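You operate a simulated robot arm through the tools that you are given. There is no shell and no other tool. Be economical: measure what you need, move in short steps, check, and stop when the job is done.

Carry out the task below with a simulated robot arm. There is one attempt and no reset: what you move stays moved.

JOB
Set the red UP CAM knob to 75 and run the boom up to prove it.
Fine: power off first; UP LOCK to LOOSE, set the cam, UP LOCK to TIGHT; then power on and press UP once. Leave the power on.

It is judged by the outcome, as a careful person would: the job done as asked, and still so three seconds after it is handed in. It fails if anything else is knocked over, pushed out of place, dropped, spilled or broken.

ROBOT AND FRAMES
A 6-joint arm with a two-finger parallel gripper on a trunk, on a base that drives. Base frame: it is fixed to the floor where the robot stands at the start and does not move with it; the origin is under the middle of the robot, x ahead of it, y to its left, z up. Lengths are in mm, angles in degrees, forces in N, time in s.
Its first joint turns from -166.0 to 166.0 degrees. Places, roughly: blue cam knob [700, -400, 1200]; blue lever [500, -400, 500]; brake lever [700, 200, 900]; buffer knob [700, 0, 900]; power switch [700, 0, 1100]; red cam knob [700, -200, 1200]; red panel button [700, 100, 1200]; silver down lock knob [700, -400, 1100]; silver lamp lock knob [600, -500, 1100]; silver up lock knob [700, -200, 1100]; yellow cam knob [600, -500, 1200]; yellow reset button [700, 100, 1100]. Payload 3.91 kg.
The tool frame sits at the grasp point between the pads (the TCP): z along the fingers, y along the line on which they close. The tips reach 30 mm beyond it. The gripper opens to 110 mm. The fingers are 20 mm wide and 10 mm thick; the gripper's body (48 by 112 mm) begins 55 mm behind the TCP.
Orientation is that of the tool frame in the base frame, as a unit quaternion [w, x, y, z]. With the fingers straight down and closing along the base's y, the tool's x points along the base's -x, its y along +y and its z along -z.

CONTROLS
- The arm moves only by the tool arm_command. Its argument "rows" is a list that holds one entry, the list of rows, each a list of 7 numbers: the shift along the base's x, y, z in units of 20 mm (1.0 is 20 mm), then the turn, a rotation vector about the base's x, y, z in units of 6 degrees (1.0 is 6 degrees), then the gripper command, from -1 (fully open) to 1 (shut), values between in proportion. In form: [[[x, y, z, wx, wy, wz, hand], ...]]. A call has 1 to 10 rows; each row shifts and turns the commanded pose from where the row before left it. A call with a number of a shift or a turn outside -1 to 1 is refused whole. Each row takes 0.2 s and may step no farther than 50 mm and 8.6 degrees from the row before; otherwise, or with a gripper value out of range, the whole call is refused. Where a pose cannot be reached the arm comes as near as it can. A force on the tool above 40 N (or 10 N above the force at the start of the call, whichever is more), or a blocked arm, ends the call early, and 0.2 s more pass. The fingers move at their own pace (about 153 mm/s each) and stop on an object; they squeeze with about 44 N. The grip force told is the motor's: it shows also when the fingers shut on nothing. Time passes only in rows, and 0.2 s behind the last, so rows that do not move let the fingers close. The reply holds the time, the measured pose of the TCP, the force on the tool along the base axes, the opening and the grip force, in the units named above and with some noise, with the torque about the TCP (base axes, N m) and any sound that the robot's microphone picked up, and new pictures: "views" is both (left out), scene, wrist or none.
- Cameras (640 x 400 px; columns grow to the right, rows downward): "scene" is now at [212.6, 192.9, 1394.5]; the picture's right is [-0.45, -0.89, 0.00], its down [-0.29, 0.15, -0.95] and it looks along [0.85, -0.43, -0.32] (base axes); focal length 215 px, centre (320, 200). "wrist" rides on the gripper at [72, 17, -103] in the tool frame; the picture's right is [-0.23, 0.97, 0.00], its down [-0.76, -0.18, -0.62] and it looks along [-0.61, -0.14, 0.78] (tool axes); focal length 222 px, centre (320, 200).
- drive_base(legs): drives the robot by 1 to 6 legs, each [ahead, turn to the left] in mm and degrees, along the robot's own axes; the way and the turn of a leg run together, so that a leg with both is an arc; at most 1500 mm and 180 degrees a leg. The arm and the cameras ride along, it lands a little off, and it stops where it bumps. It gives what a move gives, and a new picture of the scene camera.
- pan_tilt(pan, tilt): turns the head with the scene camera to pan (to the left, within 120 degrees either way) and tilt (down, from -29 to 69), counted from straight ahead of the robot. It gives what a move gives, and a new picture of the scene camera.
- locate(camera, pixels): for up to 12 pixels [column, row] of the newest picture of that camera ("zoom" is the newest enlarged one), the place [x, y, z] in the base frame of the surface seen there, good to about 2 mm. The clock stands still meanwhile.
- inspect(camera, box): a new picture of the part [left, top, right, bottom] of that camera's present view, enlarged. The clock stands still meanwhile.
- sign_off(): hands the job in; it is judged then, once.

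Work in short steps. Measure before you move; look again where a grasp or a placing could have gone wrong, and mend it. You have 80 turns and 260 pictures in all, those below and enlarged ones among them. Open the gripper and draw the arm clear of the work before you hand the job in, unless the task says otherwise; then end with one line.

The tools are called after "Request:" as a command line: name --argument value ..., lists and objects as JSON in quotes. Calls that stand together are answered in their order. arm_command: Moves the arm, as the interface text tells. Its arguments: {"type":"object","properties":{"rows":{"type":"array","items":{"type":"array","items":{"type":"array","items":{"type":"number"}}}},"views":{"type":"string","enum":["both","scene","wrist","none"]}},"required":["rows"]} The other tools are called the same way: drive_base (legs) drives the base; pan_tilt (pan, tilt) turns the head that bears the scene camera; locate (camera, pixels) gives the place of the surface under pixels of a picture; inspect (camera, box) takes an enlarged picture of a part of a camera's view; sign_off () hands the job in.

At the start:

```text
t: 0.0
eef_pos: [515.1, -203.9, 1427.3]
ee_rot: [0.001, 0.0, 1.0, 0.001]
force: [0.1, -0.3, 0.4]
moment: [0.02, 0.01, -0.01]
width: 110.2
grip_force: 0.0
robot x, y, heading: [-6.3, -2.5, -0.1]
head pan, tilt: [-26.8, 18.8]
```

scene: 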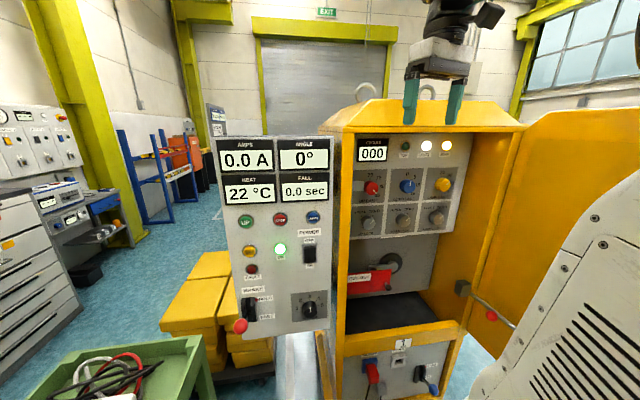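
wrist: 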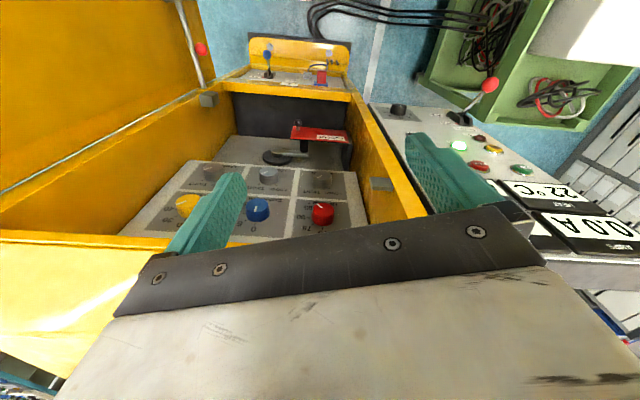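

The scene shows the display/button panel (cols 225-335) and the cam panel (cols 350-470). I enlarge both to read labels.

Request:
inspect --camera "scene" --box '[340, 130, 480, 240]'

Request:
inspect --camera "scene" --box '[220, 200, 340, 340]'

Request:
inspect --camera "scene" --box '[340, 230, 480, 400]'

Request:
locate --camera "scene" --pixels '[[372, 188], [407, 187], [368, 223], [404, 220], [309, 253], [245, 222], [280, 219], [313, 217], [280, 249], [375, 180], [345, 230], [340, 150]]'

```text
3.64 times, centred on (410, 185) of scene
```

zoom: 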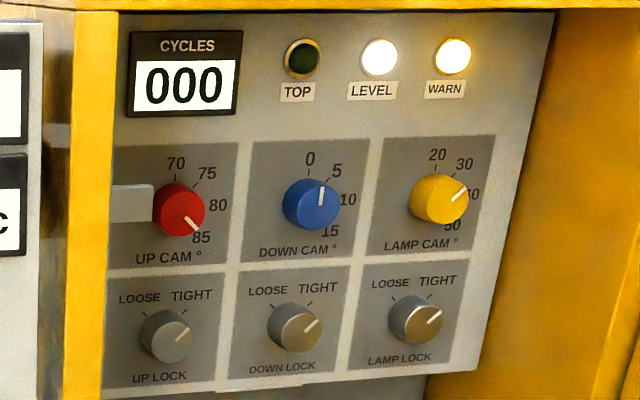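

```text
2.86 times, centred on (280, 270) of scene
```

zoom: 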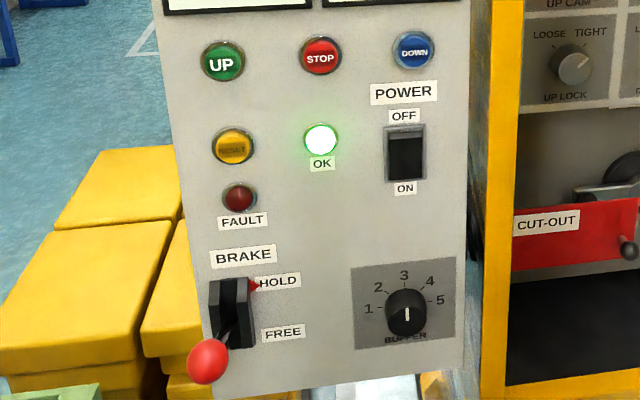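

```text
2.35 times, centred on (410, 315) of scene
```

zoom: 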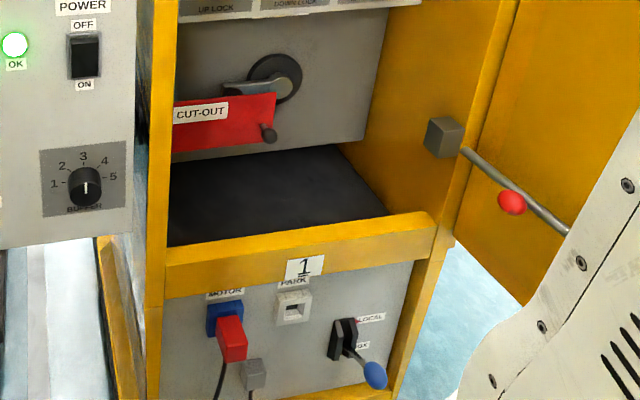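

```text
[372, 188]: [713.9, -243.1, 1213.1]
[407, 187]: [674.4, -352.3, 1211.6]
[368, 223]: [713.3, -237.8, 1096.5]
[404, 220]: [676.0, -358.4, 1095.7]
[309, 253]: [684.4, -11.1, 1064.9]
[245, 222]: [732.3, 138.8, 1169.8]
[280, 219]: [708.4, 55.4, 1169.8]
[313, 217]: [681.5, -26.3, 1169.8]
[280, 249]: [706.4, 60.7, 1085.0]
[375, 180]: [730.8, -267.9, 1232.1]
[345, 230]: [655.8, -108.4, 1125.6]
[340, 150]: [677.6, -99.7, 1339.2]
```

The UP CAM knob points to 85, UP LOCK to TIGHT, and power is on (OK lamp lit). I zoom closer on the red knob area and measure.

Request:
inspect --camera "scene" --box '[340, 160, 404, 240]'

Request:
inspect --camera "wrist" --box '[160, 80, 420, 240]'

Request:
locate --camera "scene" --pixels '[[358, 176], [389, 172], [356, 202], [390, 198], [389, 228], [352, 196], [368, 185], [358, 187], [333, 250], [335, 200], [350, 260], [308, 262]]'

```text
5.00 times, centred on (372, 200) of scene
```

zoom: 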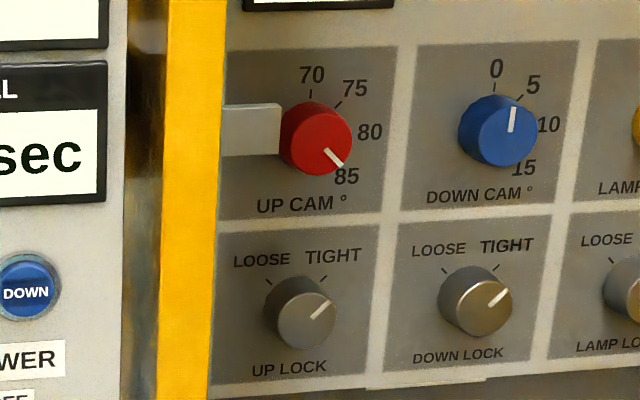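

```text
2.46 times, centred on (290, 160) of wrist
```

zoom: 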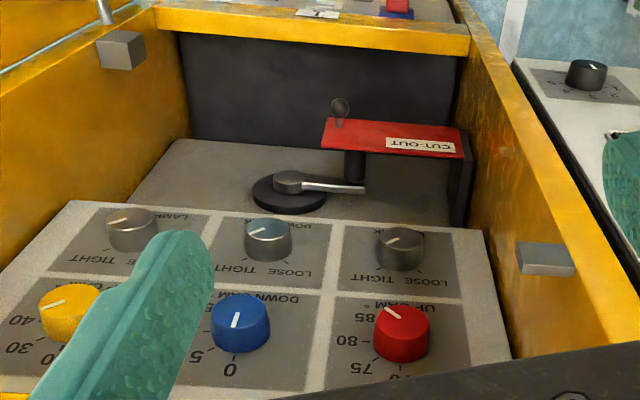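

```text
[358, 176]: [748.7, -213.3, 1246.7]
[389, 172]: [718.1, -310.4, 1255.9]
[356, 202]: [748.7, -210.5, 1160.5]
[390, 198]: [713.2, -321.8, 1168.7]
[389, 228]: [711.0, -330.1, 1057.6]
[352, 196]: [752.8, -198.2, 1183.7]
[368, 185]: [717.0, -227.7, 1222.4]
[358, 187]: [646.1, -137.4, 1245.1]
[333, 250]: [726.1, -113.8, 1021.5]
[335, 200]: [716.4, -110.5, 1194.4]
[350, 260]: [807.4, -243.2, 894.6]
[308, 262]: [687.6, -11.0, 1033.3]
```

I measure knob faces and the keeper block in the newest wrist zoom: red face near (403,322), lock near (401,245), keeper around (545,258).

Request:
locate --camera "zoom" --pixels '[[380, 318], [403, 312], [425, 322], [403, 328], [382, 239], [401, 232], [419, 240], [401, 245], [520, 250], [570, 250], [545, 270], [600, 340]]'

Request:
pan_tilt --pan -15 --tilt 22

```text
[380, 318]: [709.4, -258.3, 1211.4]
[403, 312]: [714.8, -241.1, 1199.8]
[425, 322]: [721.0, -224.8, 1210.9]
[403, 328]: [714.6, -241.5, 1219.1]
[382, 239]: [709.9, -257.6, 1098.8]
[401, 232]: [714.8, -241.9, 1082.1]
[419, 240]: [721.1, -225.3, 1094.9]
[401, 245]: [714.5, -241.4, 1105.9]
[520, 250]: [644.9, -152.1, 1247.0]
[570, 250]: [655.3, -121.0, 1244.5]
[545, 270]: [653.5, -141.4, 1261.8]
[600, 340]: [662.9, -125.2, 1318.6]
```

```text
t: 0.7
eef_pos: [515.3, -202.9, 1427.7]
ee_rot: [0.0, 0.0, 1.0, 0.0]
force: [0.9, 0.3, 0.3]
moment: [-0.02, -0.02, -0.01]
width: 110.1
grip_force: 0.1
robot x, y, heading: [1.4, -0.5, -0.2]
head pan, tilt: [-15.0, 22.0]
```

scene: 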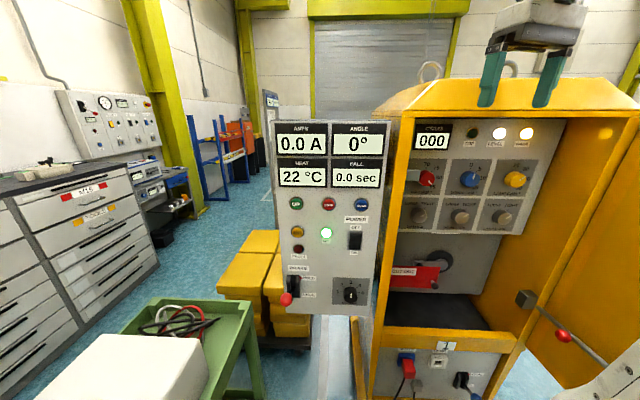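

Both panels are vertical with outward normal about (-0.954, 0.30, 0); red knob face centre ≈(715,-242,1210), lock ≈(715,-242,1095), 26 mm tall. I tilt the tool toward horizontal while staying well ahead of the panels.

Request:
arm_command --rows '[[[0, 0.5, 0, 0, -1, 0, -1], [0, 0.5, 0, 0, -1, 0, -1], [0, 0.5, 0, 0, -1, 0, -1], [0, 0.5, 0, 0, -1, 0, -1], [0, 0.5, 0, 0, -1, 0, -1], [0, 0.5, 0, 0, -1, 0, 0], [0, 0.5, 0, 0, -1, 0, 1], [0, 0.5, 0, 0, -1, 0, 1]]]' --views "scene"

```text
t: 2.5
eef_pos: [515.1, -124.4, 1427.0]
ee_rot: [0.408, 0.0, 0.913, 0.0]
force: [-0.1, 0.1, 0.9]
moment: [-0.02, -0.01, 0.0]
width: 0.3
grip_force: 37.3
robot x, y, heading: [-1.2, -0.5, -0.1]
head pan, tilt: [-15.0, 22.0]
```

scene: 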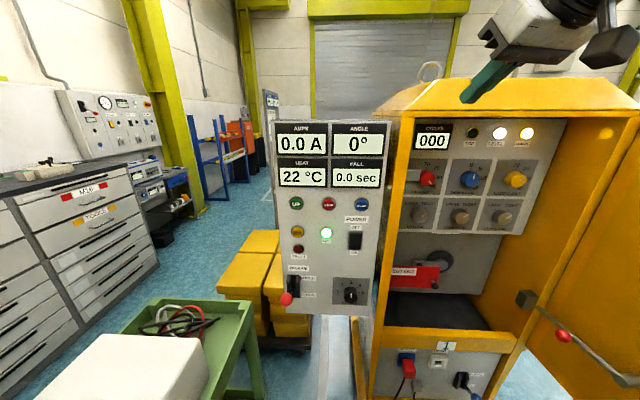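

The tilt tracked well. I finish turning to horizontal, moving left toward the power switch and down.

Request:
arm_command --rows '[[[0, 0.8, -0.5, 0, -1, 0, 1], [0, 0.8, -0.5, 0, -1, 0, 1], [0, 0.8, -0.5, 0, -1, 0, 1], [0, 0.8, -1, 0, -1, 0, 1], [0, 0.8, -1, 0, -1, 0, 1], [0, 0.8, -1, 0, -1, 0, 1], [0, 0.8, -1, 0, -1, 0, 1], [0, 0.8, -1, 0, 0, -1, 1], [0, 0.8, -1, 0, 0, -1, 1], [0, 0.4, -1, 0, 0, -0.91, 1]]]' --views "scene"

Request:
locate --camera "scene" --pixels '[[355, 234], [355, 246], [349, 234], [361, 234], [355, 225], [297, 203], [335, 270]]'

```text
t: 4.7
eef_pos: [526.0, 26.2, 1291.8]
ee_rot: [0.674, 0.117, 0.722, -0.11]
force: [0.7, 0.2, 0.3]
moment: [-0.01, 0.02, 0.01]
width: 0.2
grip_force: 37.6
out of reach, approached as far as the arm can: row 7, 8, 9, 10
robot x, y, heading: [1.8, 3.0, -0.1]
head pan, tilt: [-15.0, 22.0]
```

scene: 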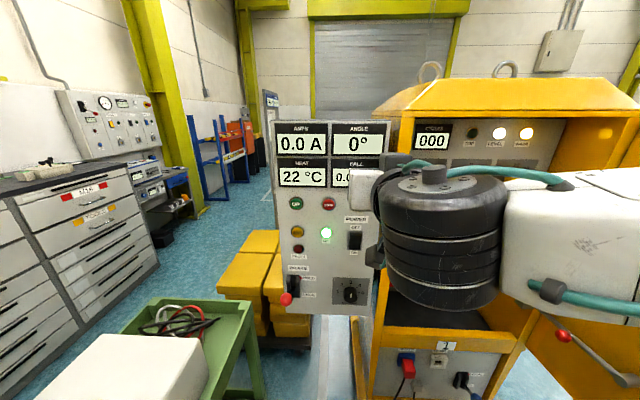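

```text
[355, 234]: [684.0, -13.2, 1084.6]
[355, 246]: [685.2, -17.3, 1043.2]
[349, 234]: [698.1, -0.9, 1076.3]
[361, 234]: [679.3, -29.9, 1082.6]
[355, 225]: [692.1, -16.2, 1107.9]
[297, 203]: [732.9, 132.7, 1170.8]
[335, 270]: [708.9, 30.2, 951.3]
```

The arm is cramped at this distance, so I back the base off by 220 mm.

Request:
drive_base --legs '[[-220, 0]]'

```text
t: 6.5
eef_pos: [308.3, 29.0, 1293.7]
ee_rot: [0.671, 0.114, 0.725, -0.109]
force: [0.1, -0.2, 0.7]
moment: [-0.01, 0.0, 0.0]
width: 0.3
grip_force: 37.5
robot x, y, heading: [-221.1, -0.6, 1.3]
head pan, tilt: [-15.0, 22.0]
```

scene: 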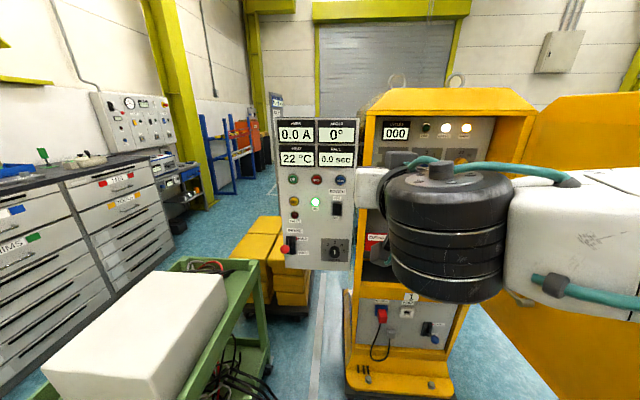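

Now I advance 180 mm and lower to switch height, then read the pose.

Request:
arm_command --rows '[[[0.9, 0, -1, 0, 0, 0, 1], [0.9, 0, -1, 0, 0, 0, 1], [0.9, 0, -1, 0, 0, 0, 1], [0.9, 0, -1, 0, 0, 0, 1], [0.9, 0, -1, 0, 0, 0, 1], [0.9, 0, -1, 0, 0, 0, 1], [0.9, 0, -1, 0, 0, 0, 1], [0.9, 0, -1, 0, 0, 0, 1], [0.9, 0, -1, 0, 0, 0, 1], [0.9, 0, -1, 0, 0, 0, 1]]]' --views "both"

```text
t: 8.7
eef_pos: [502.8, 41.8, 1123.7]
ee_rot: [0.672, 0.114, 0.724, -0.107]
force: [0.4, -0.7, 0.2]
moment: [0.01, 0.04, 0.0]
width: 0.2
grip_force: 38.3
out of reach, approached as far as the arm can: row 1, 2, 3, 4, 5
robot x, y, heading: [-220.8, -4.1, 1.3]
head pan, tilt: [-15.0, 22.0]
```

scene: 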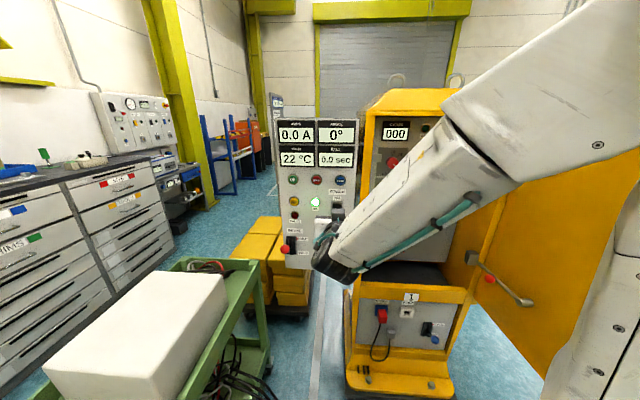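
wrist: 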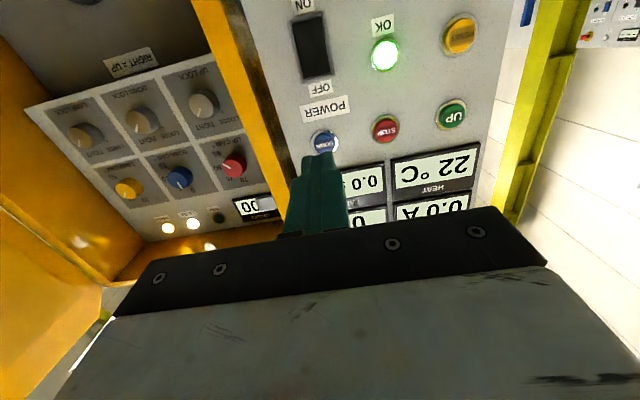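

The wrist sees the switch upside-down at (312,45). I read the odd label and measure the switch and UP button.

Request:
inspect --camera "wrist" --box '[20, 0, 340, 200]'

Request:
locate --camera "wrist" --pixels '[[314, 67], [310, 28], [297, 47], [327, 45], [312, 47], [451, 115], [320, 90], [206, 104], [235, 166], [320, 160]]'

```text
2.00 times, centred on (180, 100) of wrist
```

zoom: 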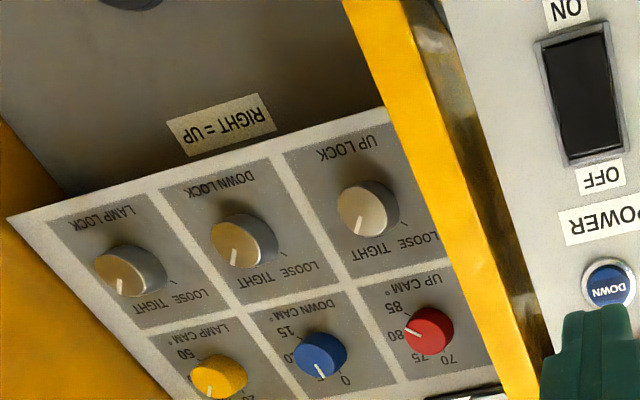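

```text
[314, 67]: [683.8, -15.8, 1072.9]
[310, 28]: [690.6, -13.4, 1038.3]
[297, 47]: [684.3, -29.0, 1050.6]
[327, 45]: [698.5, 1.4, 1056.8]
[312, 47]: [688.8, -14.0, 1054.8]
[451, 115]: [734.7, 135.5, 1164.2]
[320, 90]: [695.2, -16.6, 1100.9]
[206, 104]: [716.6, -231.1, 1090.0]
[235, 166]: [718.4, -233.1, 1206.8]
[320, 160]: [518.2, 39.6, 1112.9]
```

The rocker's top (OFF side, z≈1075, at x 684,y -15) stands proud. I line up 60 mm in front of it and correct the pitch.

Request:
arm_command --rows '[[[0.79, -0.25, -0.4, -0.034, -0.112, 0, 1], [0.79, -0.25, -0.4, -0.034, -0.112, 0, 1], [0.79, -0.25, -0.4, -0.034, -0.112, 0, 1], [0.79, -0.25, -0.4, -0.034, -0.112, 0, 1], [0.79, -0.25, -0.4, -0.034, -0.112, 0, 1], [0.79, -0.25, -0.4, -0.034, -0.112, 0, 1]]]' --views "both"

```text
t: 10.1
eef_pos: [598.9, 11.7, 1075.1]
ee_rot: [0.698, 0.111, 0.699, -0.111]
force: [-0.4, 0.5, 0.4]
moment: [0.05, 0.03, -0.01]
width: 0.1
grip_force: 37.6
robot x, y, heading: [-223.5, -1.3, 1.3]
head pan, tilt: [-15.0, 22.0]
```

scene: 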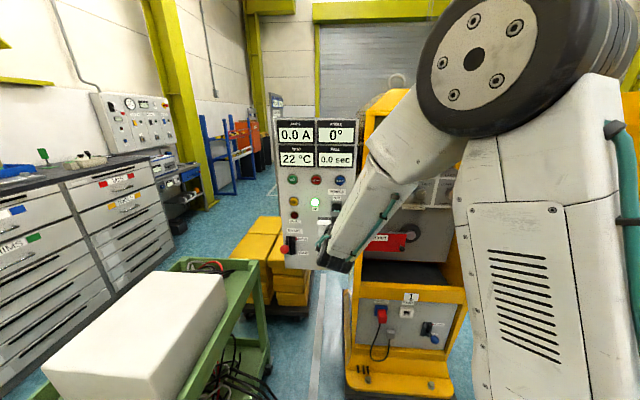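
wrist: 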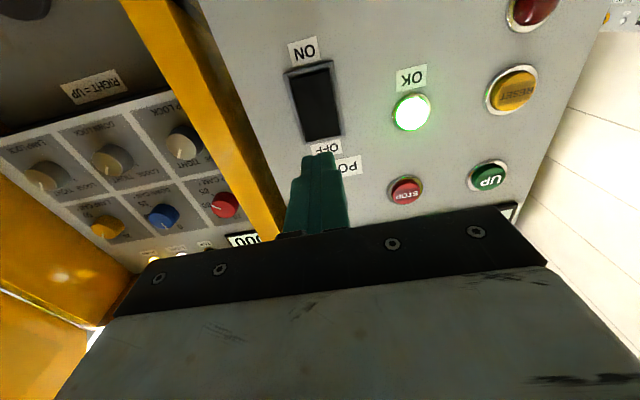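

Aligned. I move in along the panel normal and press gently.

Request:
arm_command --rows '[[[0.69, -0.217, 0, 0, 0, 0, 1], [0.69, -0.217, 0, 0, 0, 0, 1], [0.69, -0.217, 0, 0, 0, 0, 1], [0.69, -0.217, 0, 0, 0, 0, 1], [0.15, -0.047, 0, 0, 0, 0, 1], [0.15, -0.047, 0, 0, 0, 0, 1]]]' --views "both"

```text
t: 11.4
eef_pos: [656.7, -3.9, 1072.7]
ee_rot: [0.697, 0.11, 0.7, -0.111]
force: [-29.8, 8.8, -1.4]
moment: [0.47, 0.26, -0.1]
width: 0.1
grip_force: 37.4
robot x, y, heading: [-219.6, -4.9, 1.5]
head pan, tilt: [-15.0, 22.0]
```

scene: 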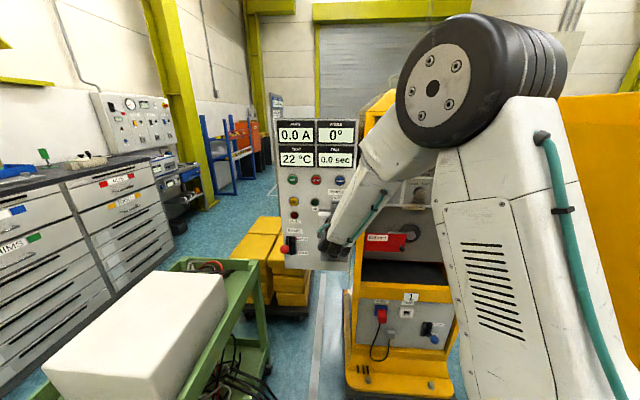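
wrist: 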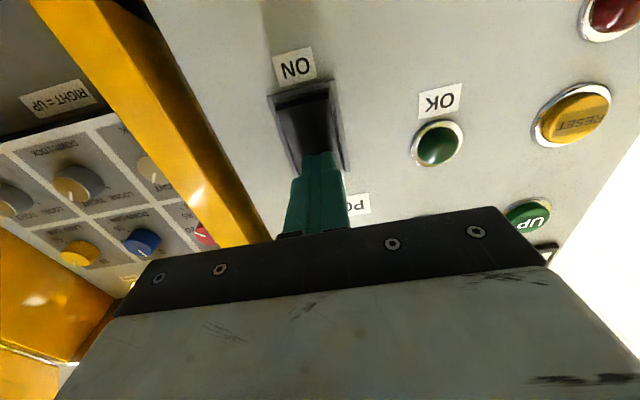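

OK lamp went dark: power is off. I retreat along the normal and begin moving right toward the UP LOCK.

Request:
arm_command --rows '[[[-0.954, 0.3, 0, 0, 0, 0, 1], [-0.954, 0.3, 0, 0, 0, 0, 1], [-0.954, 0.3, 0, 0, 0, 0, 1], [-0.954, 0.3, 0, 0, 0, 0, 1], [-0.954, 0.3, 0, 0, 0, 0, 1], [0.05, -1, 0.1, 0, 0, 0, -0.27], [0.05, -1, 0.1, 0, 0, 0, -0.27], [0.05, -1, 0.1, 0, 0, 0, -0.27], [0.05, -1, 0.1, 0, 0, 0, -0.27], [0.05, -1, 0.1, 0, 0, 0, -0.27]]]' --views "none"

Request:
arm_command --rows '[[[0.05, -1, 0.1, 0, 0, 0, -0.27], [0.05, -1, 0.1, 0, 0, 0, -0.27], [0.05, -1, 0.1, 0, 0, 0, -0.27], [0.05, -1, 0.1, 0, 0, 0, -0.27], [0.05, -1, 0.1, 0, 0, 0, -0.27], [0.05, -1, 0.1, 0, 0, 0, -0.27]]]' --views "both"

```text
t: 13.7
eef_pos: [569.0, -76.0, 1083.5]
ee_rot: [0.698, 0.111, 0.699, -0.112]
force: [0.4, 0.7, 0.0]
moment: [-0.03, 0.0, -0.01]
width: 69.6
grip_force: 0.1
robot x, y, heading: [-218.7, -5.6, 1.4]
head pan, tilt: [-15.0, 22.0]
```

```text
t: 15.1
eef_pos: [573.4, -120.8, 1089.4]
ee_rot: [0.696, 0.115, 0.699, -0.115]
force: [-0.1, -0.6, 0.4]
moment: [0.02, 0.04, 0.01]
width: 69.9
grip_force: 0.1
out of reach, approached as far as the arm can: row 3, 4, 5, 6
robot x, y, heading: [-218.8, -4.5, 1.2]
head pan, tilt: [-15.0, 22.0]
```

scene: 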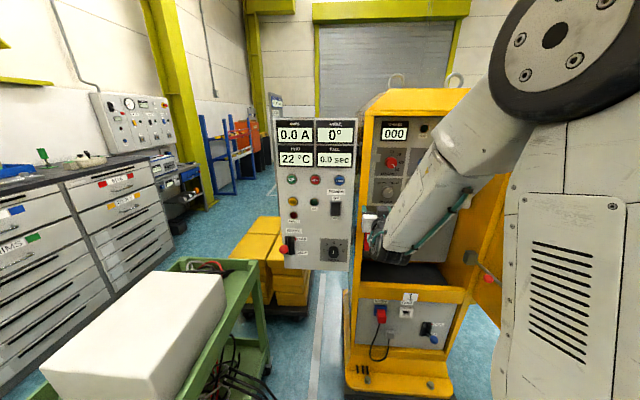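
wrist: 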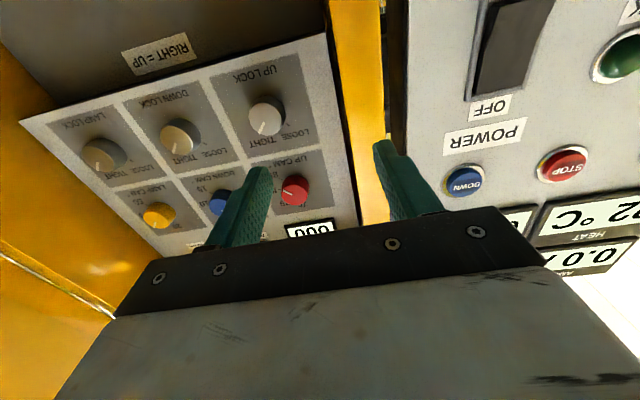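

The move right stopped short ("out of reach"). I probe with small steps to see whether it's a local limit.

Request:
arm_command --rows '[[[0, -0.3, 0, 0, 0, 0, -0.27], [0, -0.3, 0, 0, 0, 0, -0.27], [-0.5, -0.3, 0, 0, 0, 0, -0.27], [-0.5, -0.3, 0, 0, 0, 0, -0.27]]]' --views "none"

Request:
arm_command --rows '[[[0, -0.3, 0.5, 0, 0, 0, -0.27], [0, -0.3, 0.5, 0, 0, 0, -0.27], [0, -0.3, 0.5, 0, 0, 0, -0.27], [0, -0.3, 0.5, 0, 0, 0, -0.27]]]' --views "none"

```text
t: 16.1
eef_pos: [555.4, -117.9, 1087.6]
ee_rot: [0.698, 0.117, 0.698, -0.111]
force: [-0.1, -0.7, 0.3]
moment: [-0.02, -0.01, 0.01]
width: 69.9
grip_force: 0.1
out of reach, approached as far as the arm can: row 1, 2, 3, 4
robot x, y, heading: [-216.3, -3.4, 1.3]
head pan, tilt: [-15.0, 22.0]
```

```text
t: 17.1
eef_pos: [556.5, -123.8, 1129.9]
ee_rot: [0.697, 0.115, 0.699, -0.115]
force: [0.8, -0.4, 0.6]
moment: [-0.01, 0.0, 0.03]
width: 70.0
grip_force: 0.0
out of reach, approached as far as the arm can: row 1, 2, 3, 4
robot x, y, heading: [-223.6, -2.0, 1.4]
head pan, tilt: [-15.0, 22.0]
```

The limit looks tied to tool yaw relative to the arm's bearing; I test by yawing a bit more right while moving right.

Request:
arm_command --rows '[[[0, 0, 0, 0, 0, -0.5, -0.27], [0, 0, 0, 0, 0, -0.5, -0.27], [0, -0.5, 0, 0, 0, -0.5, -0.27], [0, -0.5, 0, 0, 0, -0.5, -0.27], [0, -0.5, 0, 0, 0, 0, -0.27], [0, -0.5, 0, 0, 0, 0, -0.27]]]' --views "none"

```text
t: 18.4
eef_pos: [556.4, -165.8, 1128.4]
ee_rot: [0.683, 0.184, 0.683, -0.184]
force: [-0.7, 0.3, -0.5]
moment: [0.0, -0.02, 0.01]
width: 69.8
grip_force: 0.0
robot x, y, heading: [-218.8, -1.5, 1.2]
head pan, tilt: [-15.0, 22.0]
```

Confirmed: a wrist limit depends on yaw relative to the bearing, so I'll shift the base ~160 mm to the right with a backward S-curve. First I check the height of the cart and bench the arm passes over.

Request:
locate --camera "scene" --pixels '[[150, 280], [215, 285], [180, 262], [60, 370], [220, 330], [100, 165], [88, 155]]'

Request:
pan_tilt --pan -100 --tilt 30

Request:
pan_tilt --pan 110 --tilt 30

```text
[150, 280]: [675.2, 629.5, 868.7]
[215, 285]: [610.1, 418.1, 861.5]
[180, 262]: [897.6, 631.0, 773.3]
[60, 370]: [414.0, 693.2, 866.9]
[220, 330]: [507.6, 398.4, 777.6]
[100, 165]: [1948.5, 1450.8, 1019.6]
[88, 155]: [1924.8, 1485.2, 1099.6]
```

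```text
t: 20.0
eef_pos: [556.1, -164.6, 1129.9]
ee_rot: [0.682, 0.184, 0.683, -0.184]
force: [0.1, -0.2, 0.0]
moment: [-0.03, -0.01, 0.0]
width: 70.0
grip_force: 0.1
robot x, y, heading: [-220.1, -6.3, 1.4]
head pan, tilt: [-100.0, 30.0]
```

scene: 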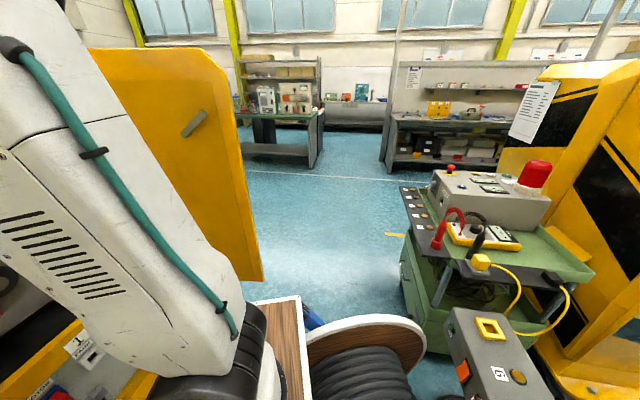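

```text
t: 23.1
eef_pos: [556.1, -164.3, 1129.1]
ee_rot: [0.682, 0.183, 0.684, -0.184]
force: [0.1, 0.2, 0.4]
moment: [0.01, 0.03, 0.0]
width: 70.2
grip_force: 0.0
robot x, y, heading: [-223.3, -7.5, 1.4]
head pan, tilt: [110.0, 30.0]
```

scene: 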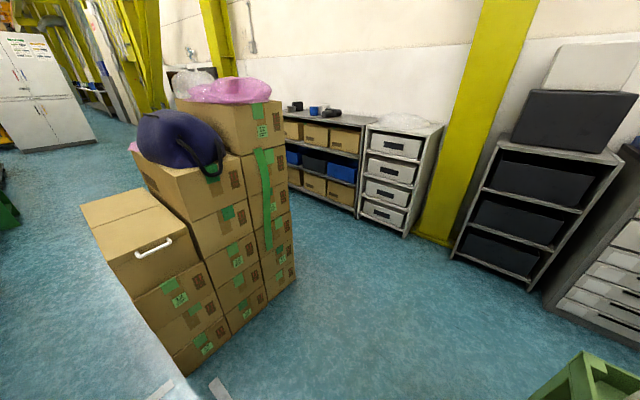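

The right side is crowded (cable drum, cart), so driving sideways is unwise. Instead I'll reset the wrist: point the tool down, align its yaw with the arm's bearing (≈-12°), and tilt up again so the wrist bends without flipping.

Request:
arm_command --rows '[[[-0.5, 0, 0.5, 0.5, 0.866, 0, -0.27], [-0.5, 0, 0.5, 0.5, 0.866, 0, -0.27], [-0.5, 0, 0.5, 0.5, 0.866, 0, -0.27], [-0.5, 0, 0.5, 0.5, 0.866, 0, -0.27], [0, 0, 0.5, 0.5, 0.866, 0, -0.27], [0, 0, 0.5, 0.5, 0.866, 0, -0.27], [0, 0, 0.5, 0.5, 0.866, 0, -0.27], [0, 0, 0.5, 0.5, 0.866, 0, -0.27], [0, 0, 0.5, 0.5, 0.866, 0, -0.27], [0, 0, 0.5, 0.5, 0.866, 0, -0.27]]]' --views "none"

Request:
pan_tilt --pan -20 --tilt 20

```text
t: 25.3
eef_pos: [515.4, -164.3, 1230.1]
ee_rot: [0.248, 0.25, 0.934, -0.067]
force: [-1.3, 0.4, -0.7]
moment: [0.0, 0.01, -0.03]
width: 69.7
grip_force: 0.0
robot x, y, heading: [-225.6, -8.9, 1.2]
head pan, tilt: [110.0, 30.0]
```

```text
t: 27.4
eef_pos: [516.6, -165.3, 1230.5]
ee_rot: [0.249, 0.25, 0.933, -0.068]
force: [0.0, -0.1, 0.1]
moment: [0.02, -0.04, -0.01]
width: 69.9
grip_force: 0.0
robot x, y, heading: [-222.7, -7.5, 1.6]
head pan, tilt: [-20.0, 20.0]
```

scene: 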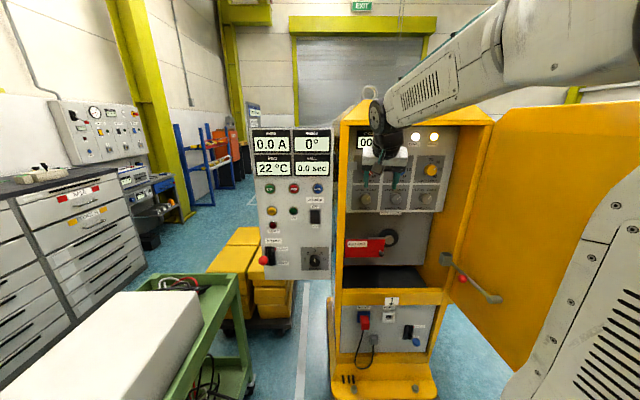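

Forearm is now nearly level with the tool pointing 60° down. I yaw the tool to the bearing (-12°) and begin tilting up in the arm's plane.

Request:
arm_command --rows '[[[0, 0, 0, 0, 0, 1, -0.27], [0, 0, 0, 0, 0, 1, -0.27], [0, 0, 0, 0, 0, 1, -0.27], [0, 0, 0, -0.208, -0.978, 0, -0.27], [0, 0, 0, -0.208, -0.978, 0, -0.27], [0, 0, 0, -0.208, -0.978, 0, -0.27], [0, 0, 0, -0.208, -0.978, 0, -0.27], [0, 0, 0, -0.208, -0.978, 0, -0.27], [0, 0, 0, -0.208, -0.978, 0, -0.27], [0, 0, 0, -0.208, -0.978, 0, -0.27]]]' --views "none"

Request:
arm_command --rows '[[[0, 0, 0, -0.208, -0.978, 0, -0.27], [0, 0, 0, -0.208, -0.978, 0, -0.27], [0, 0, 0, -0.208, -0.978, 0, -0.27]]]' --views "scene"

```text
t: 29.6
eef_pos: [517.0, -158.7, 1228.5]
ee_rot: [0.542, 0.079, 0.835, -0.045]
force: [0.1, 0.1, 0.1]
moment: [0.03, 0.01, 0.02]
width: 69.8
grip_force: 0.1
out of reach, approached as far as the arm can: row 10
robot x, y, heading: [-223.7, -7.6, 1.3]
head pan, tilt: [-20.0, 20.0]
```

```text
t: 30.4
eef_pos: [516.8, -154.7, 1227.9]
ee_rot: [0.646, 0.064, 0.759, -0.05]
force: [-1.2, -0.3, 1.0]
moment: [0.0, 0.03, 0.02]
width: 69.8
grip_force: 0.1
out of reach, approached as far as the arm can: row 1
robot x, y, heading: [-222.5, -10.7, 1.4]
head pan, tilt: [-20.0, 20.0]
```

scene: 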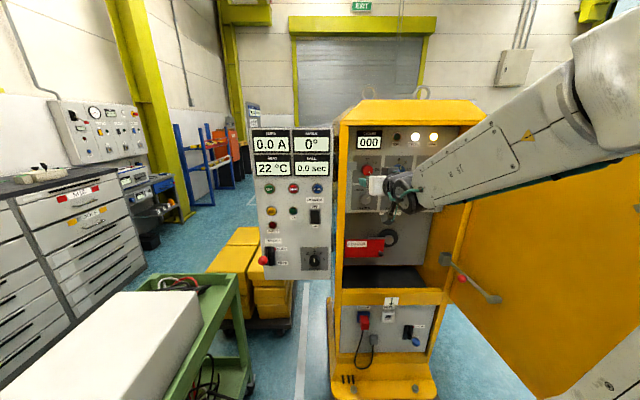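

It passed through the limit and now sits at rel. yaw ≈0. I finish levelling, yaw to -17.5°, and move toward the UP LOCK approach line.

Request:
arm_command --rows '[[[0, 0, 0, -0.15, -0.75, 0, -0.27], [0, 0, 0, -0.15, -0.75, 0, -0.27], [0, -0.5, -1, 0, 0, -0.68, -0.27], [0, -0.5, -1, 0, 0, -0.68, -0.27], [0, -0.5, -1, 0, 0, 0, -0.27], [0, -0.5, -1, 0, 0, 0, -0.27]]]' --views "none"

```text
t: 31.8
eef_pos: [489.5, -248.9, 1159.0]
ee_rot: [0.697, 0.105, 0.701, -0.103]
force: [0.3, 0.4, 0.2]
moment: [-0.01, -0.04, 0.03]
width: 70.1
grip_force: 0.1
out of reach, approached as far as the arm can: row 3, 4, 5
robot x, y, heading: [-223.4, -12.1, 1.6]
head pan, tilt: [-20.0, 20.0]
```

Orientation is right, though position drifted. I try moving to the approach point (572,-197,1095).

Request:
arm_command --rows '[[[0.8, 0, -0.6, 0, 0, 0, -0.27], [0.8, 0, -0.6, 0, 0, 0, -0.27], [0.8, 0.5, -0.6, 0, 0, 0, -0.27], [0.8, 0.5, -0.6, 0, 0, 0, -0.27], [0.8, 0.8, -0.6, 0, 0, 0, -0.27], [0, 0.8, -0.2, 0, 0, 0, -0.27]]]' --views "both"

```text
t: 33.2
eef_pos: [528.5, -276.8, 1096.1]
ee_rot: [0.698, 0.101, 0.702, -0.1]
force: [-0.1, 0.2, 0.1]
moment: [-0.02, 0.04, 0.03]
width: 70.0
grip_force: 0.0
out of reach, approached as far as the arm can: row 1, 2, 3, 4, 5, 6
robot x, y, heading: [-220.2, -9.4, 1.2]
head pan, tilt: [-20.0, 20.0]
```

scene: 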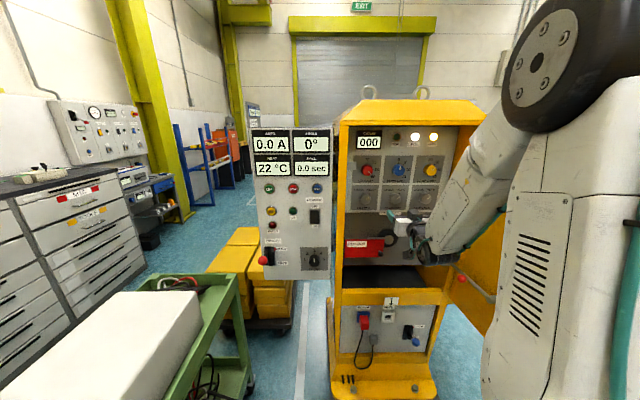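
wrist: 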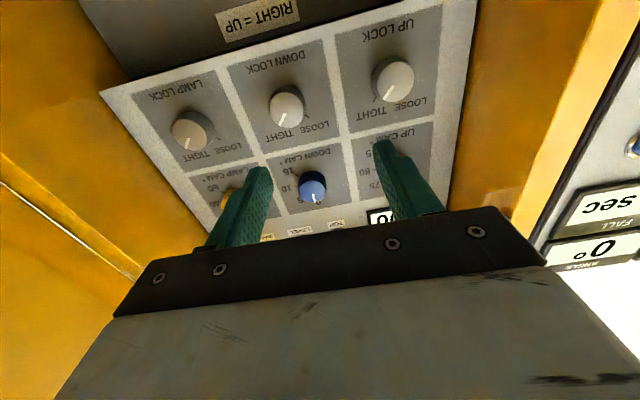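

Blocked symmetrically from the other side: the wrist can't be near zero yaw when the forearm slopes down. Backing farther with a slight rightward shift would flatten the forearm; I check the space behind right and left first.

Request:
pan_tilt --pan -118 --tilt 45

Request:
locate --camera "scene" --pixels '[[100, 300], [200, 350], [300, 300], [400, 300], [320, 200], [450, 350], [500, 200], [560, 300], [600, 380], [250, 390]]'

Request:
pan_tilt --pan 118 --tilt 45

Request:
locate --camera "scene" --pixels '[[100, 300], [150, 350], [200, 300], [100, 200], [200, 200], [60, 350], [30, 390], [300, 300]]'

```text
t: 34.9
eef_pos: [527.8, -277.5, 1097.2]
ee_rot: [0.698, 0.101, 0.702, -0.099]
force: [-0.5, 0.8, -0.5]
moment: [0.01, -0.04, -0.02]
width: 69.9
grip_force: 0.0
robot x, y, heading: [-221.0, -6.9, 1.2]
head pan, tilt: [-118.0, 45.0]
```

scene: 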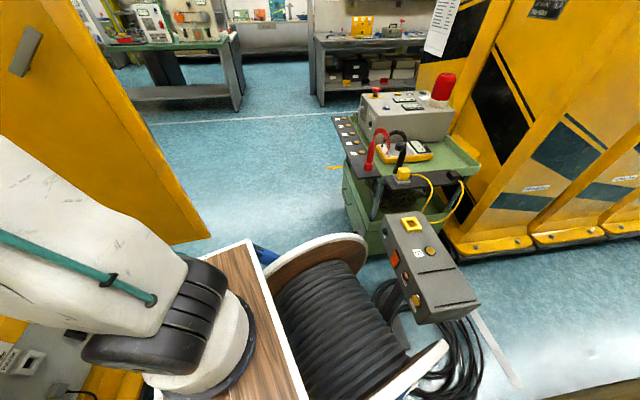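

```text
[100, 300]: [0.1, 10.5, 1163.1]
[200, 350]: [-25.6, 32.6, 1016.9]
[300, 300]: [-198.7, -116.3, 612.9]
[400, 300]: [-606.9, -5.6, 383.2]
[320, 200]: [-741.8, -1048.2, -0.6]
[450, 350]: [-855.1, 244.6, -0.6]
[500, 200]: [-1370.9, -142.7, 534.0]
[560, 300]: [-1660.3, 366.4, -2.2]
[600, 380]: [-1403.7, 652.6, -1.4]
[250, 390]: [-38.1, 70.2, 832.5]
```

```text
t: 38.3
eef_pos: [529.0, -276.9, 1096.0]
ee_rot: [0.697, 0.101, 0.703, -0.099]
force: [0.1, -0.9, -0.4]
moment: [-0.03, 0.01, -0.03]
width: 69.9
grip_force: 0.0
robot x, y, heading: [-222.2, -12.4, 1.2]
head pan, tilt: [118.0, 45.0]
```

scene: 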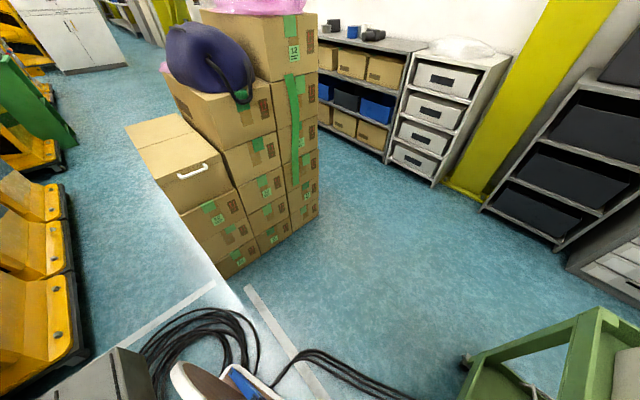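

```text
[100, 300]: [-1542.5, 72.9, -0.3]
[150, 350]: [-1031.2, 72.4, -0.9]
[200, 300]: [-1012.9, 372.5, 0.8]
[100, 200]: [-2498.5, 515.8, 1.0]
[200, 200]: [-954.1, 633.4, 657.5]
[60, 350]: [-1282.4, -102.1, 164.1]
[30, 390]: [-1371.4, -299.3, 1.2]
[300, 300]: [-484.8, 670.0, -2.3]
```

The drum and grey box are on the robot itself, and floor behind and right is free. I back up in an arc, shifting right about 80 mm.

Request:
drive_base --legs '[[-90, 30], [-90, 0]]'

Request:
pan_tilt --pan -50 --tilt 20

```text
t: 39.2
eef_pos: [533.0, -240.3, 1096.1]
ee_rot: [0.7, 0.074, 0.705, -0.085]
force: [0.6, -0.3, -0.3]
moment: [0.03, 0.0, 0.02]
width: 69.9
grip_force: 0.1
robot x, y, heading: [-234.7, -10.1, 3.1]
head pan, tilt: [118.0, 45.0]
stopped in leg 1: the robot was blocked; the commanded pose is now the measured one
```

scene: 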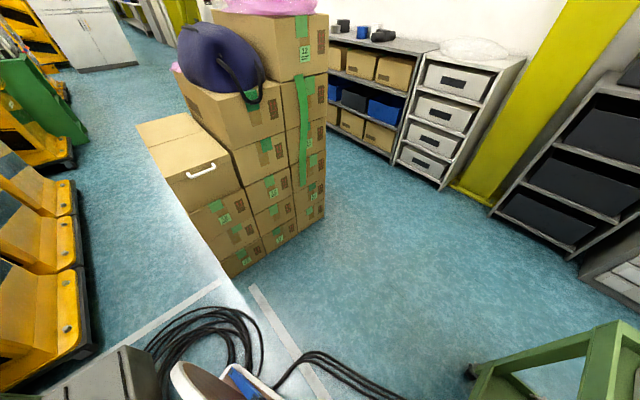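

```text
t: 41.8
eef_pos: [531.1, -238.5, 1095.1]
ee_rot: [0.7, 0.075, 0.705, -0.086]
force: [0.5, 0.7, 0.0]
moment: [-0.01, 0.0, 0.01]
width: 70.1
grip_force: 0.0
robot x, y, heading: [-232.2, -9.7, 3.0]
head pan, tilt: [-50.0, 20.0]
```

scene: 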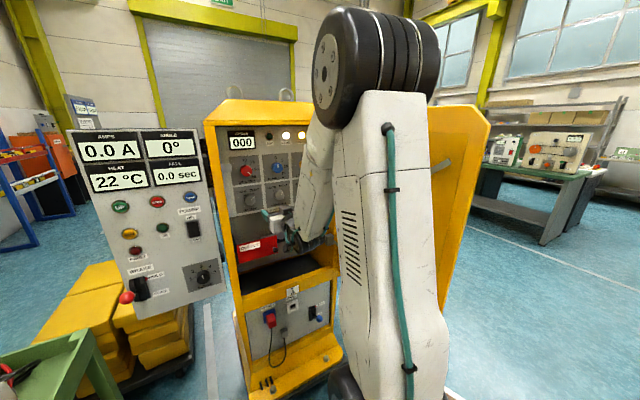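

The base was blocked after ~13 mm. I look right-rear again to find what it touches and whether anything moved.

Request:
pan_tilt --pan -118 --tilt 62

Request:
locate --camera "scene" --pixels '[[340, 150], [370, 220], [420, 200], [400, 160], [300, 220], [420, 300], [460, 330], [330, 320], [250, 250], [500, 390], [330, 100], [440, 100]]'

```text
t: 43.2
eef_pos: [532.6, -238.5, 1095.2]
ee_rot: [0.7, 0.074, 0.705, -0.085]
force: [0.4, -0.5, 0.3]
moment: [-0.01, 0.0, 0.02]
width: 70.0
grip_force: 0.1
robot x, y, heading: [-228.0, -9.7, 3.0]
head pan, tilt: [-118.0, 62.0]
```

scene: 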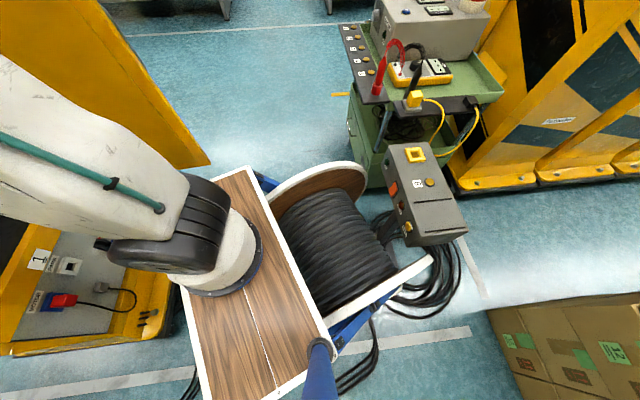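

```text
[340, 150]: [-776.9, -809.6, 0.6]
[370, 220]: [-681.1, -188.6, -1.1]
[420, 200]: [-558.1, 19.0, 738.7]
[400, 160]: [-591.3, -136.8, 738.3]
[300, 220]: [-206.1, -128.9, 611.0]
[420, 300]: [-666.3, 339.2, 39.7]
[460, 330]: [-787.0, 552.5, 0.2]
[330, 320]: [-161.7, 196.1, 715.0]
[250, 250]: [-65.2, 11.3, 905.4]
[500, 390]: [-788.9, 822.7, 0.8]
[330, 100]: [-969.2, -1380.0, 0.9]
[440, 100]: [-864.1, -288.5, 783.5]
```

The rear is against something, so no more backing. I'll redo the wrist reset, this time crossing with yaw ≈-15° (the middle of the two observed limits). First pitch the tool down again.

Request:
arm_command --rows '[[[-0.1, 0.1, 0.66, 0.225, 0.974, 0, -0.27], [-0.1, 0.1, 0.66, 0.225, 0.974, 0, -0.27], [-0.1, 0.2, 0.66, 0.225, 0.974, 0, -0.27], [-0.1, 0.4, 0.66, 0.225, 0.974, 0, -0.27], [-0.1, 0.4, 0.66, 0.225, 0.974, 0, -0.27], [-0.1, 0.5, 0.66, 0.225, 0.974, 0, -0.27], [-0.1, 0.5, 0.66, 0.225, 0.974, 0, -0.27], [-0.1, 0.5, 0.66, 0.225, 0.974, 0, -0.27], [0, 0.5, 0.66, 0.225, 0.974, 0, -0.27], [0, 0.5, 0.66, 0.225, 0.974, 0, -0.27]]]' --views "none"

Request:
pan_tilt --pan -30 --tilt 18

```text
t: 45.4
eef_pos: [522.9, -168.7, 1210.7]
ee_rot: [0.293, 0.096, 0.951, -0.021]
force: [-0.1, 0.1, 0.3]
moment: [-0.03, -0.02, -0.02]
width: 69.9
grip_force: 0.1
out of reach, approached as far as the arm can: row 5, 6, 7
robot x, y, heading: [-227.4, -11.2, 3.3]
head pan, tilt: [-118.0, 62.0]
```

```text
t: 47.0
eef_pos: [524.0, -168.2, 1210.4]
ee_rot: [0.294, 0.096, 0.951, -0.021]
force: [1.4, 1.1, 0.3]
moment: [0.0, 0.01, 0.02]
width: 69.8
grip_force: 0.1
robot x, y, heading: [-229.3, -12.5, 3.2]
head pan, tilt: [-30.0, 18.0]
```

scene: 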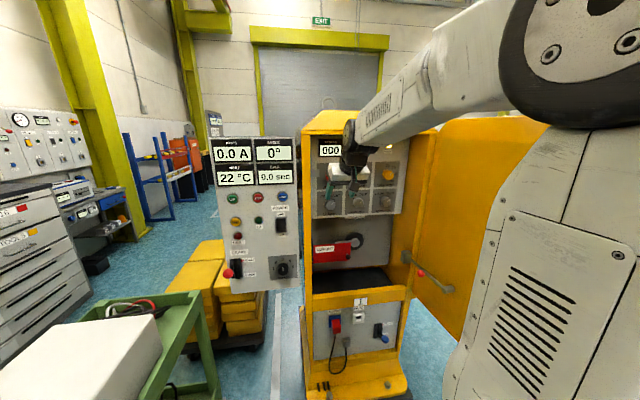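

Tool now points 56° down, yaw ≈-10°. I yaw to ≈-15° and pitch up to ~26° below level, still before the crossing.

Request:
arm_command --rows '[[[0, 0, 0, 0, 0, -0.85, -0.27], [0, 0, 0, -0.26, -0.966, 0, -0.27], [0, 0, 0, -0.26, -0.966, 0, -0.27], [0, 0, 0, -0.26, -0.966, 0, -0.27], [0, 0, 0, -0.26, -0.966, 0, -0.27], [0, 0, 0, -0.26, -0.966, 0, -0.27]]]' --views "none"

Request:
arm_command --rows '[[[0, 0, 0, -0.26, -0.966, 0, -0.27], [0, 0, 0, -0.26, -0.966, 0, -0.27]]]' --views "none"

Request:
arm_command --rows '[[[0, 0, 0, -0.26, -0.966, 0, -0.27], [0, 0, 0, -0.26, -0.966, 0, -0.27]]]' --views "none"

```text
t: 48.4
eef_pos: [521.8, -168.5, 1210.7]
ee_rot: [0.529, 0.123, 0.838, -0.063]
force: [0.5, 0.7, -0.1]
moment: [0.0, -0.01, 0.0]
width: 69.8
grip_force: 0.0
robot x, y, heading: [-230.0, -11.9, 2.8]
head pan, tilt: [-30.0, 18.0]
```

```text
t: 49.0
eef_pos: [522.1, -169.2, 1210.0]
ee_rot: [0.614, 0.113, 0.778, -0.071]
force: [0.5, 0.1, 0.4]
moment: [0.01, 0.01, -0.02]
width: 70.1
grip_force: 0.1
robot x, y, heading: [-232.0, -11.0, 2.9]
head pan, tilt: [-30.0, 18.0]
```

```text
t: 49.6
eef_pos: [523.0, -169.4, 1211.3]
ee_rot: [0.692, 0.104, 0.709, -0.082]
force: [0.1, -0.3, 1.1]
moment: [0.0, -0.02, 0.02]
width: 70.0
grip_force: 0.1
robot x, y, heading: [-233.7, -9.4, 3.3]
head pan, tilt: [-30.0, 18.0]
```

No reach warnings this time: the tool is level at relative yaw ≈-3°, inside the formerly blocked zone. I fix the small orientation error and go to the UP LOCK approach point.

Request:
arm_command --rows '[[[0, 0, -0.8, -0.33, -0.18, -0.38, -0.27], [0.41, -0.27, -1, 0, 0, 0, -0.27], [0.41, -0.27, -1, 0, 0, 0, -0.27], [0.41, -0.27, -1, 0, 0, 0, -0.27], [0.41, -0.27, -1, 0, 0, 0, -0.27], [0.41, -0.27, -1, 0, 0, 0, -0.27], [0.4, 0, 0, 0, 0, 0, -0.27]]]' --views "wrist"

```text
t: 51.2
eef_pos: [571.5, -195.3, 1094.4]
ee_rot: [0.698, 0.108, 0.7, -0.108]
force: [-0.1, 0.0, 0.3]
moment: [0.0, 0.0, -0.02]
width: 69.7
grip_force: 0.0
robot x, y, heading: [-231.0, -12.0, 3.3]
head pan, tilt: [-30.0, 18.0]
```

wrist: 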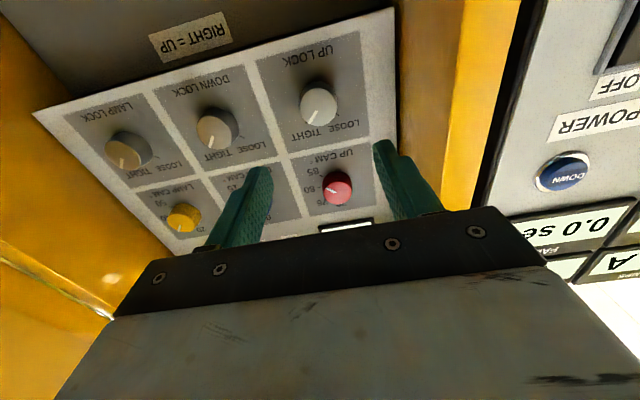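

Reached. I measure the UP LOCK and UP CAM faces more precisely from a zoom.

Request:
inspect --camera "wrist" --box '[240, 60, 400, 220]'

Request:
locate --camera "wrist" --pixels '[[302, 107], [318, 107], [334, 107], [318, 92], [318, 122], [325, 190], [338, 190], [350, 190], [338, 179], [338, 201]]'

```text
2.50 times, centred on (320, 140) of wrist
```

zoom: 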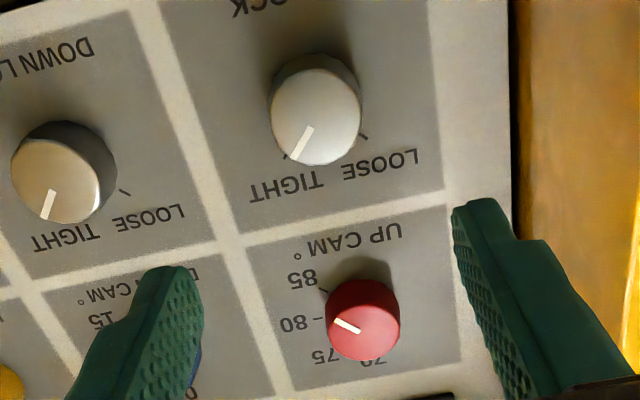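

```text
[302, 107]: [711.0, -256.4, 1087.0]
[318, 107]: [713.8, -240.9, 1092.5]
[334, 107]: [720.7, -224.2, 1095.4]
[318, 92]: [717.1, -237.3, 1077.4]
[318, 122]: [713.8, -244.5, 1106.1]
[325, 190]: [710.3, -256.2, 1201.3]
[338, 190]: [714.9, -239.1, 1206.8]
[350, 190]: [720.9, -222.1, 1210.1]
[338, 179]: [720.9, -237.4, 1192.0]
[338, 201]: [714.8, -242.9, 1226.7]
```

Lock axis ≈(714.5,-241,1093.5). Fingers straddle it laterally; I advance 139 mm along the normal, tips stopping ~7 mm from the panel.

Request:
arm_command --rows '[[[0.946, -0.303, 0, 0, 0, 0, -0.27], [0.946, -0.303, 0, 0, 0, 0, -0.27], [0.946, -0.303, 0, 0, 0, 0, -0.27], [0.946, -0.303, 0, 0, 0, 0, -0.27], [0.946, -0.303, 0, 0, 0, 0, -0.27], [0.946, -0.303, 0, 0, 0, 0, -0.27], [0.946, -0.303, 0, 0, 0, 0, -0.27]]]' --views "both"

```text
t: 52.8
eef_pos: [703.3, -238.5, 1095.0]
ee_rot: [0.699, 0.107, 0.699, -0.107]
force: [-0.2, 0.0, 0.2]
moment: [0.0, 0.03, -0.01]
width: 70.0
grip_force: 0.0
robot x, y, heading: [-232.8, -16.2, 3.2]
head pan, tilt: [-30.0, 18.0]
```

scene: 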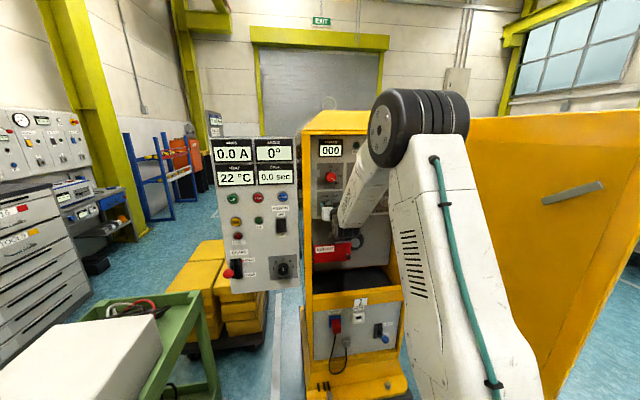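
wrist: 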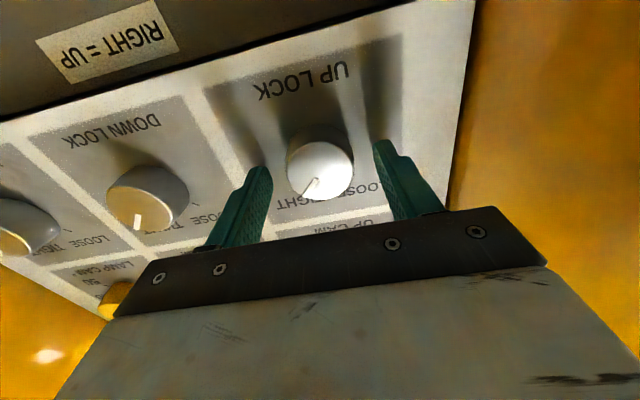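

The knob sits centred between the fingers. I close on it.

Request:
arm_command --rows '[[[0, 0, -0.05, 0, 0, 0, 1], [0, 0, 0, 0, 0, 0, 1], [0, 0, 0, 0, 0, 0, 1]]]' --views "wrist"

```text
t: 53.6
eef_pos: [703.3, -239.2, 1094.4]
ee_rot: [0.699, 0.107, 0.699, -0.107]
force: [7.6, -2.5, 10.2]
moment: [-0.01, 0.01, -0.08]
width: 42.7
grip_force: 45.3
robot x, y, heading: [-231.3, -13.5, 3.3]
head pan, tilt: [-30.0, 18.0]
```

wrist: 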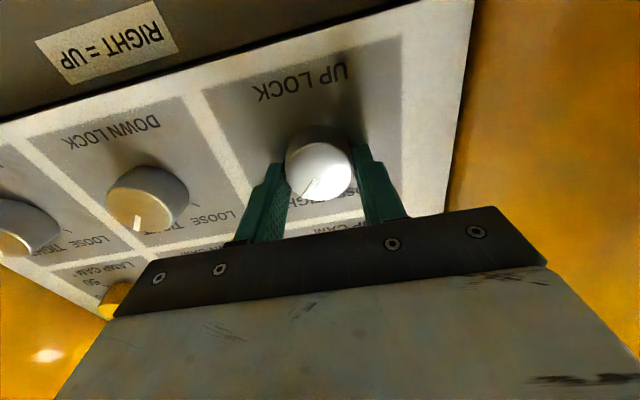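

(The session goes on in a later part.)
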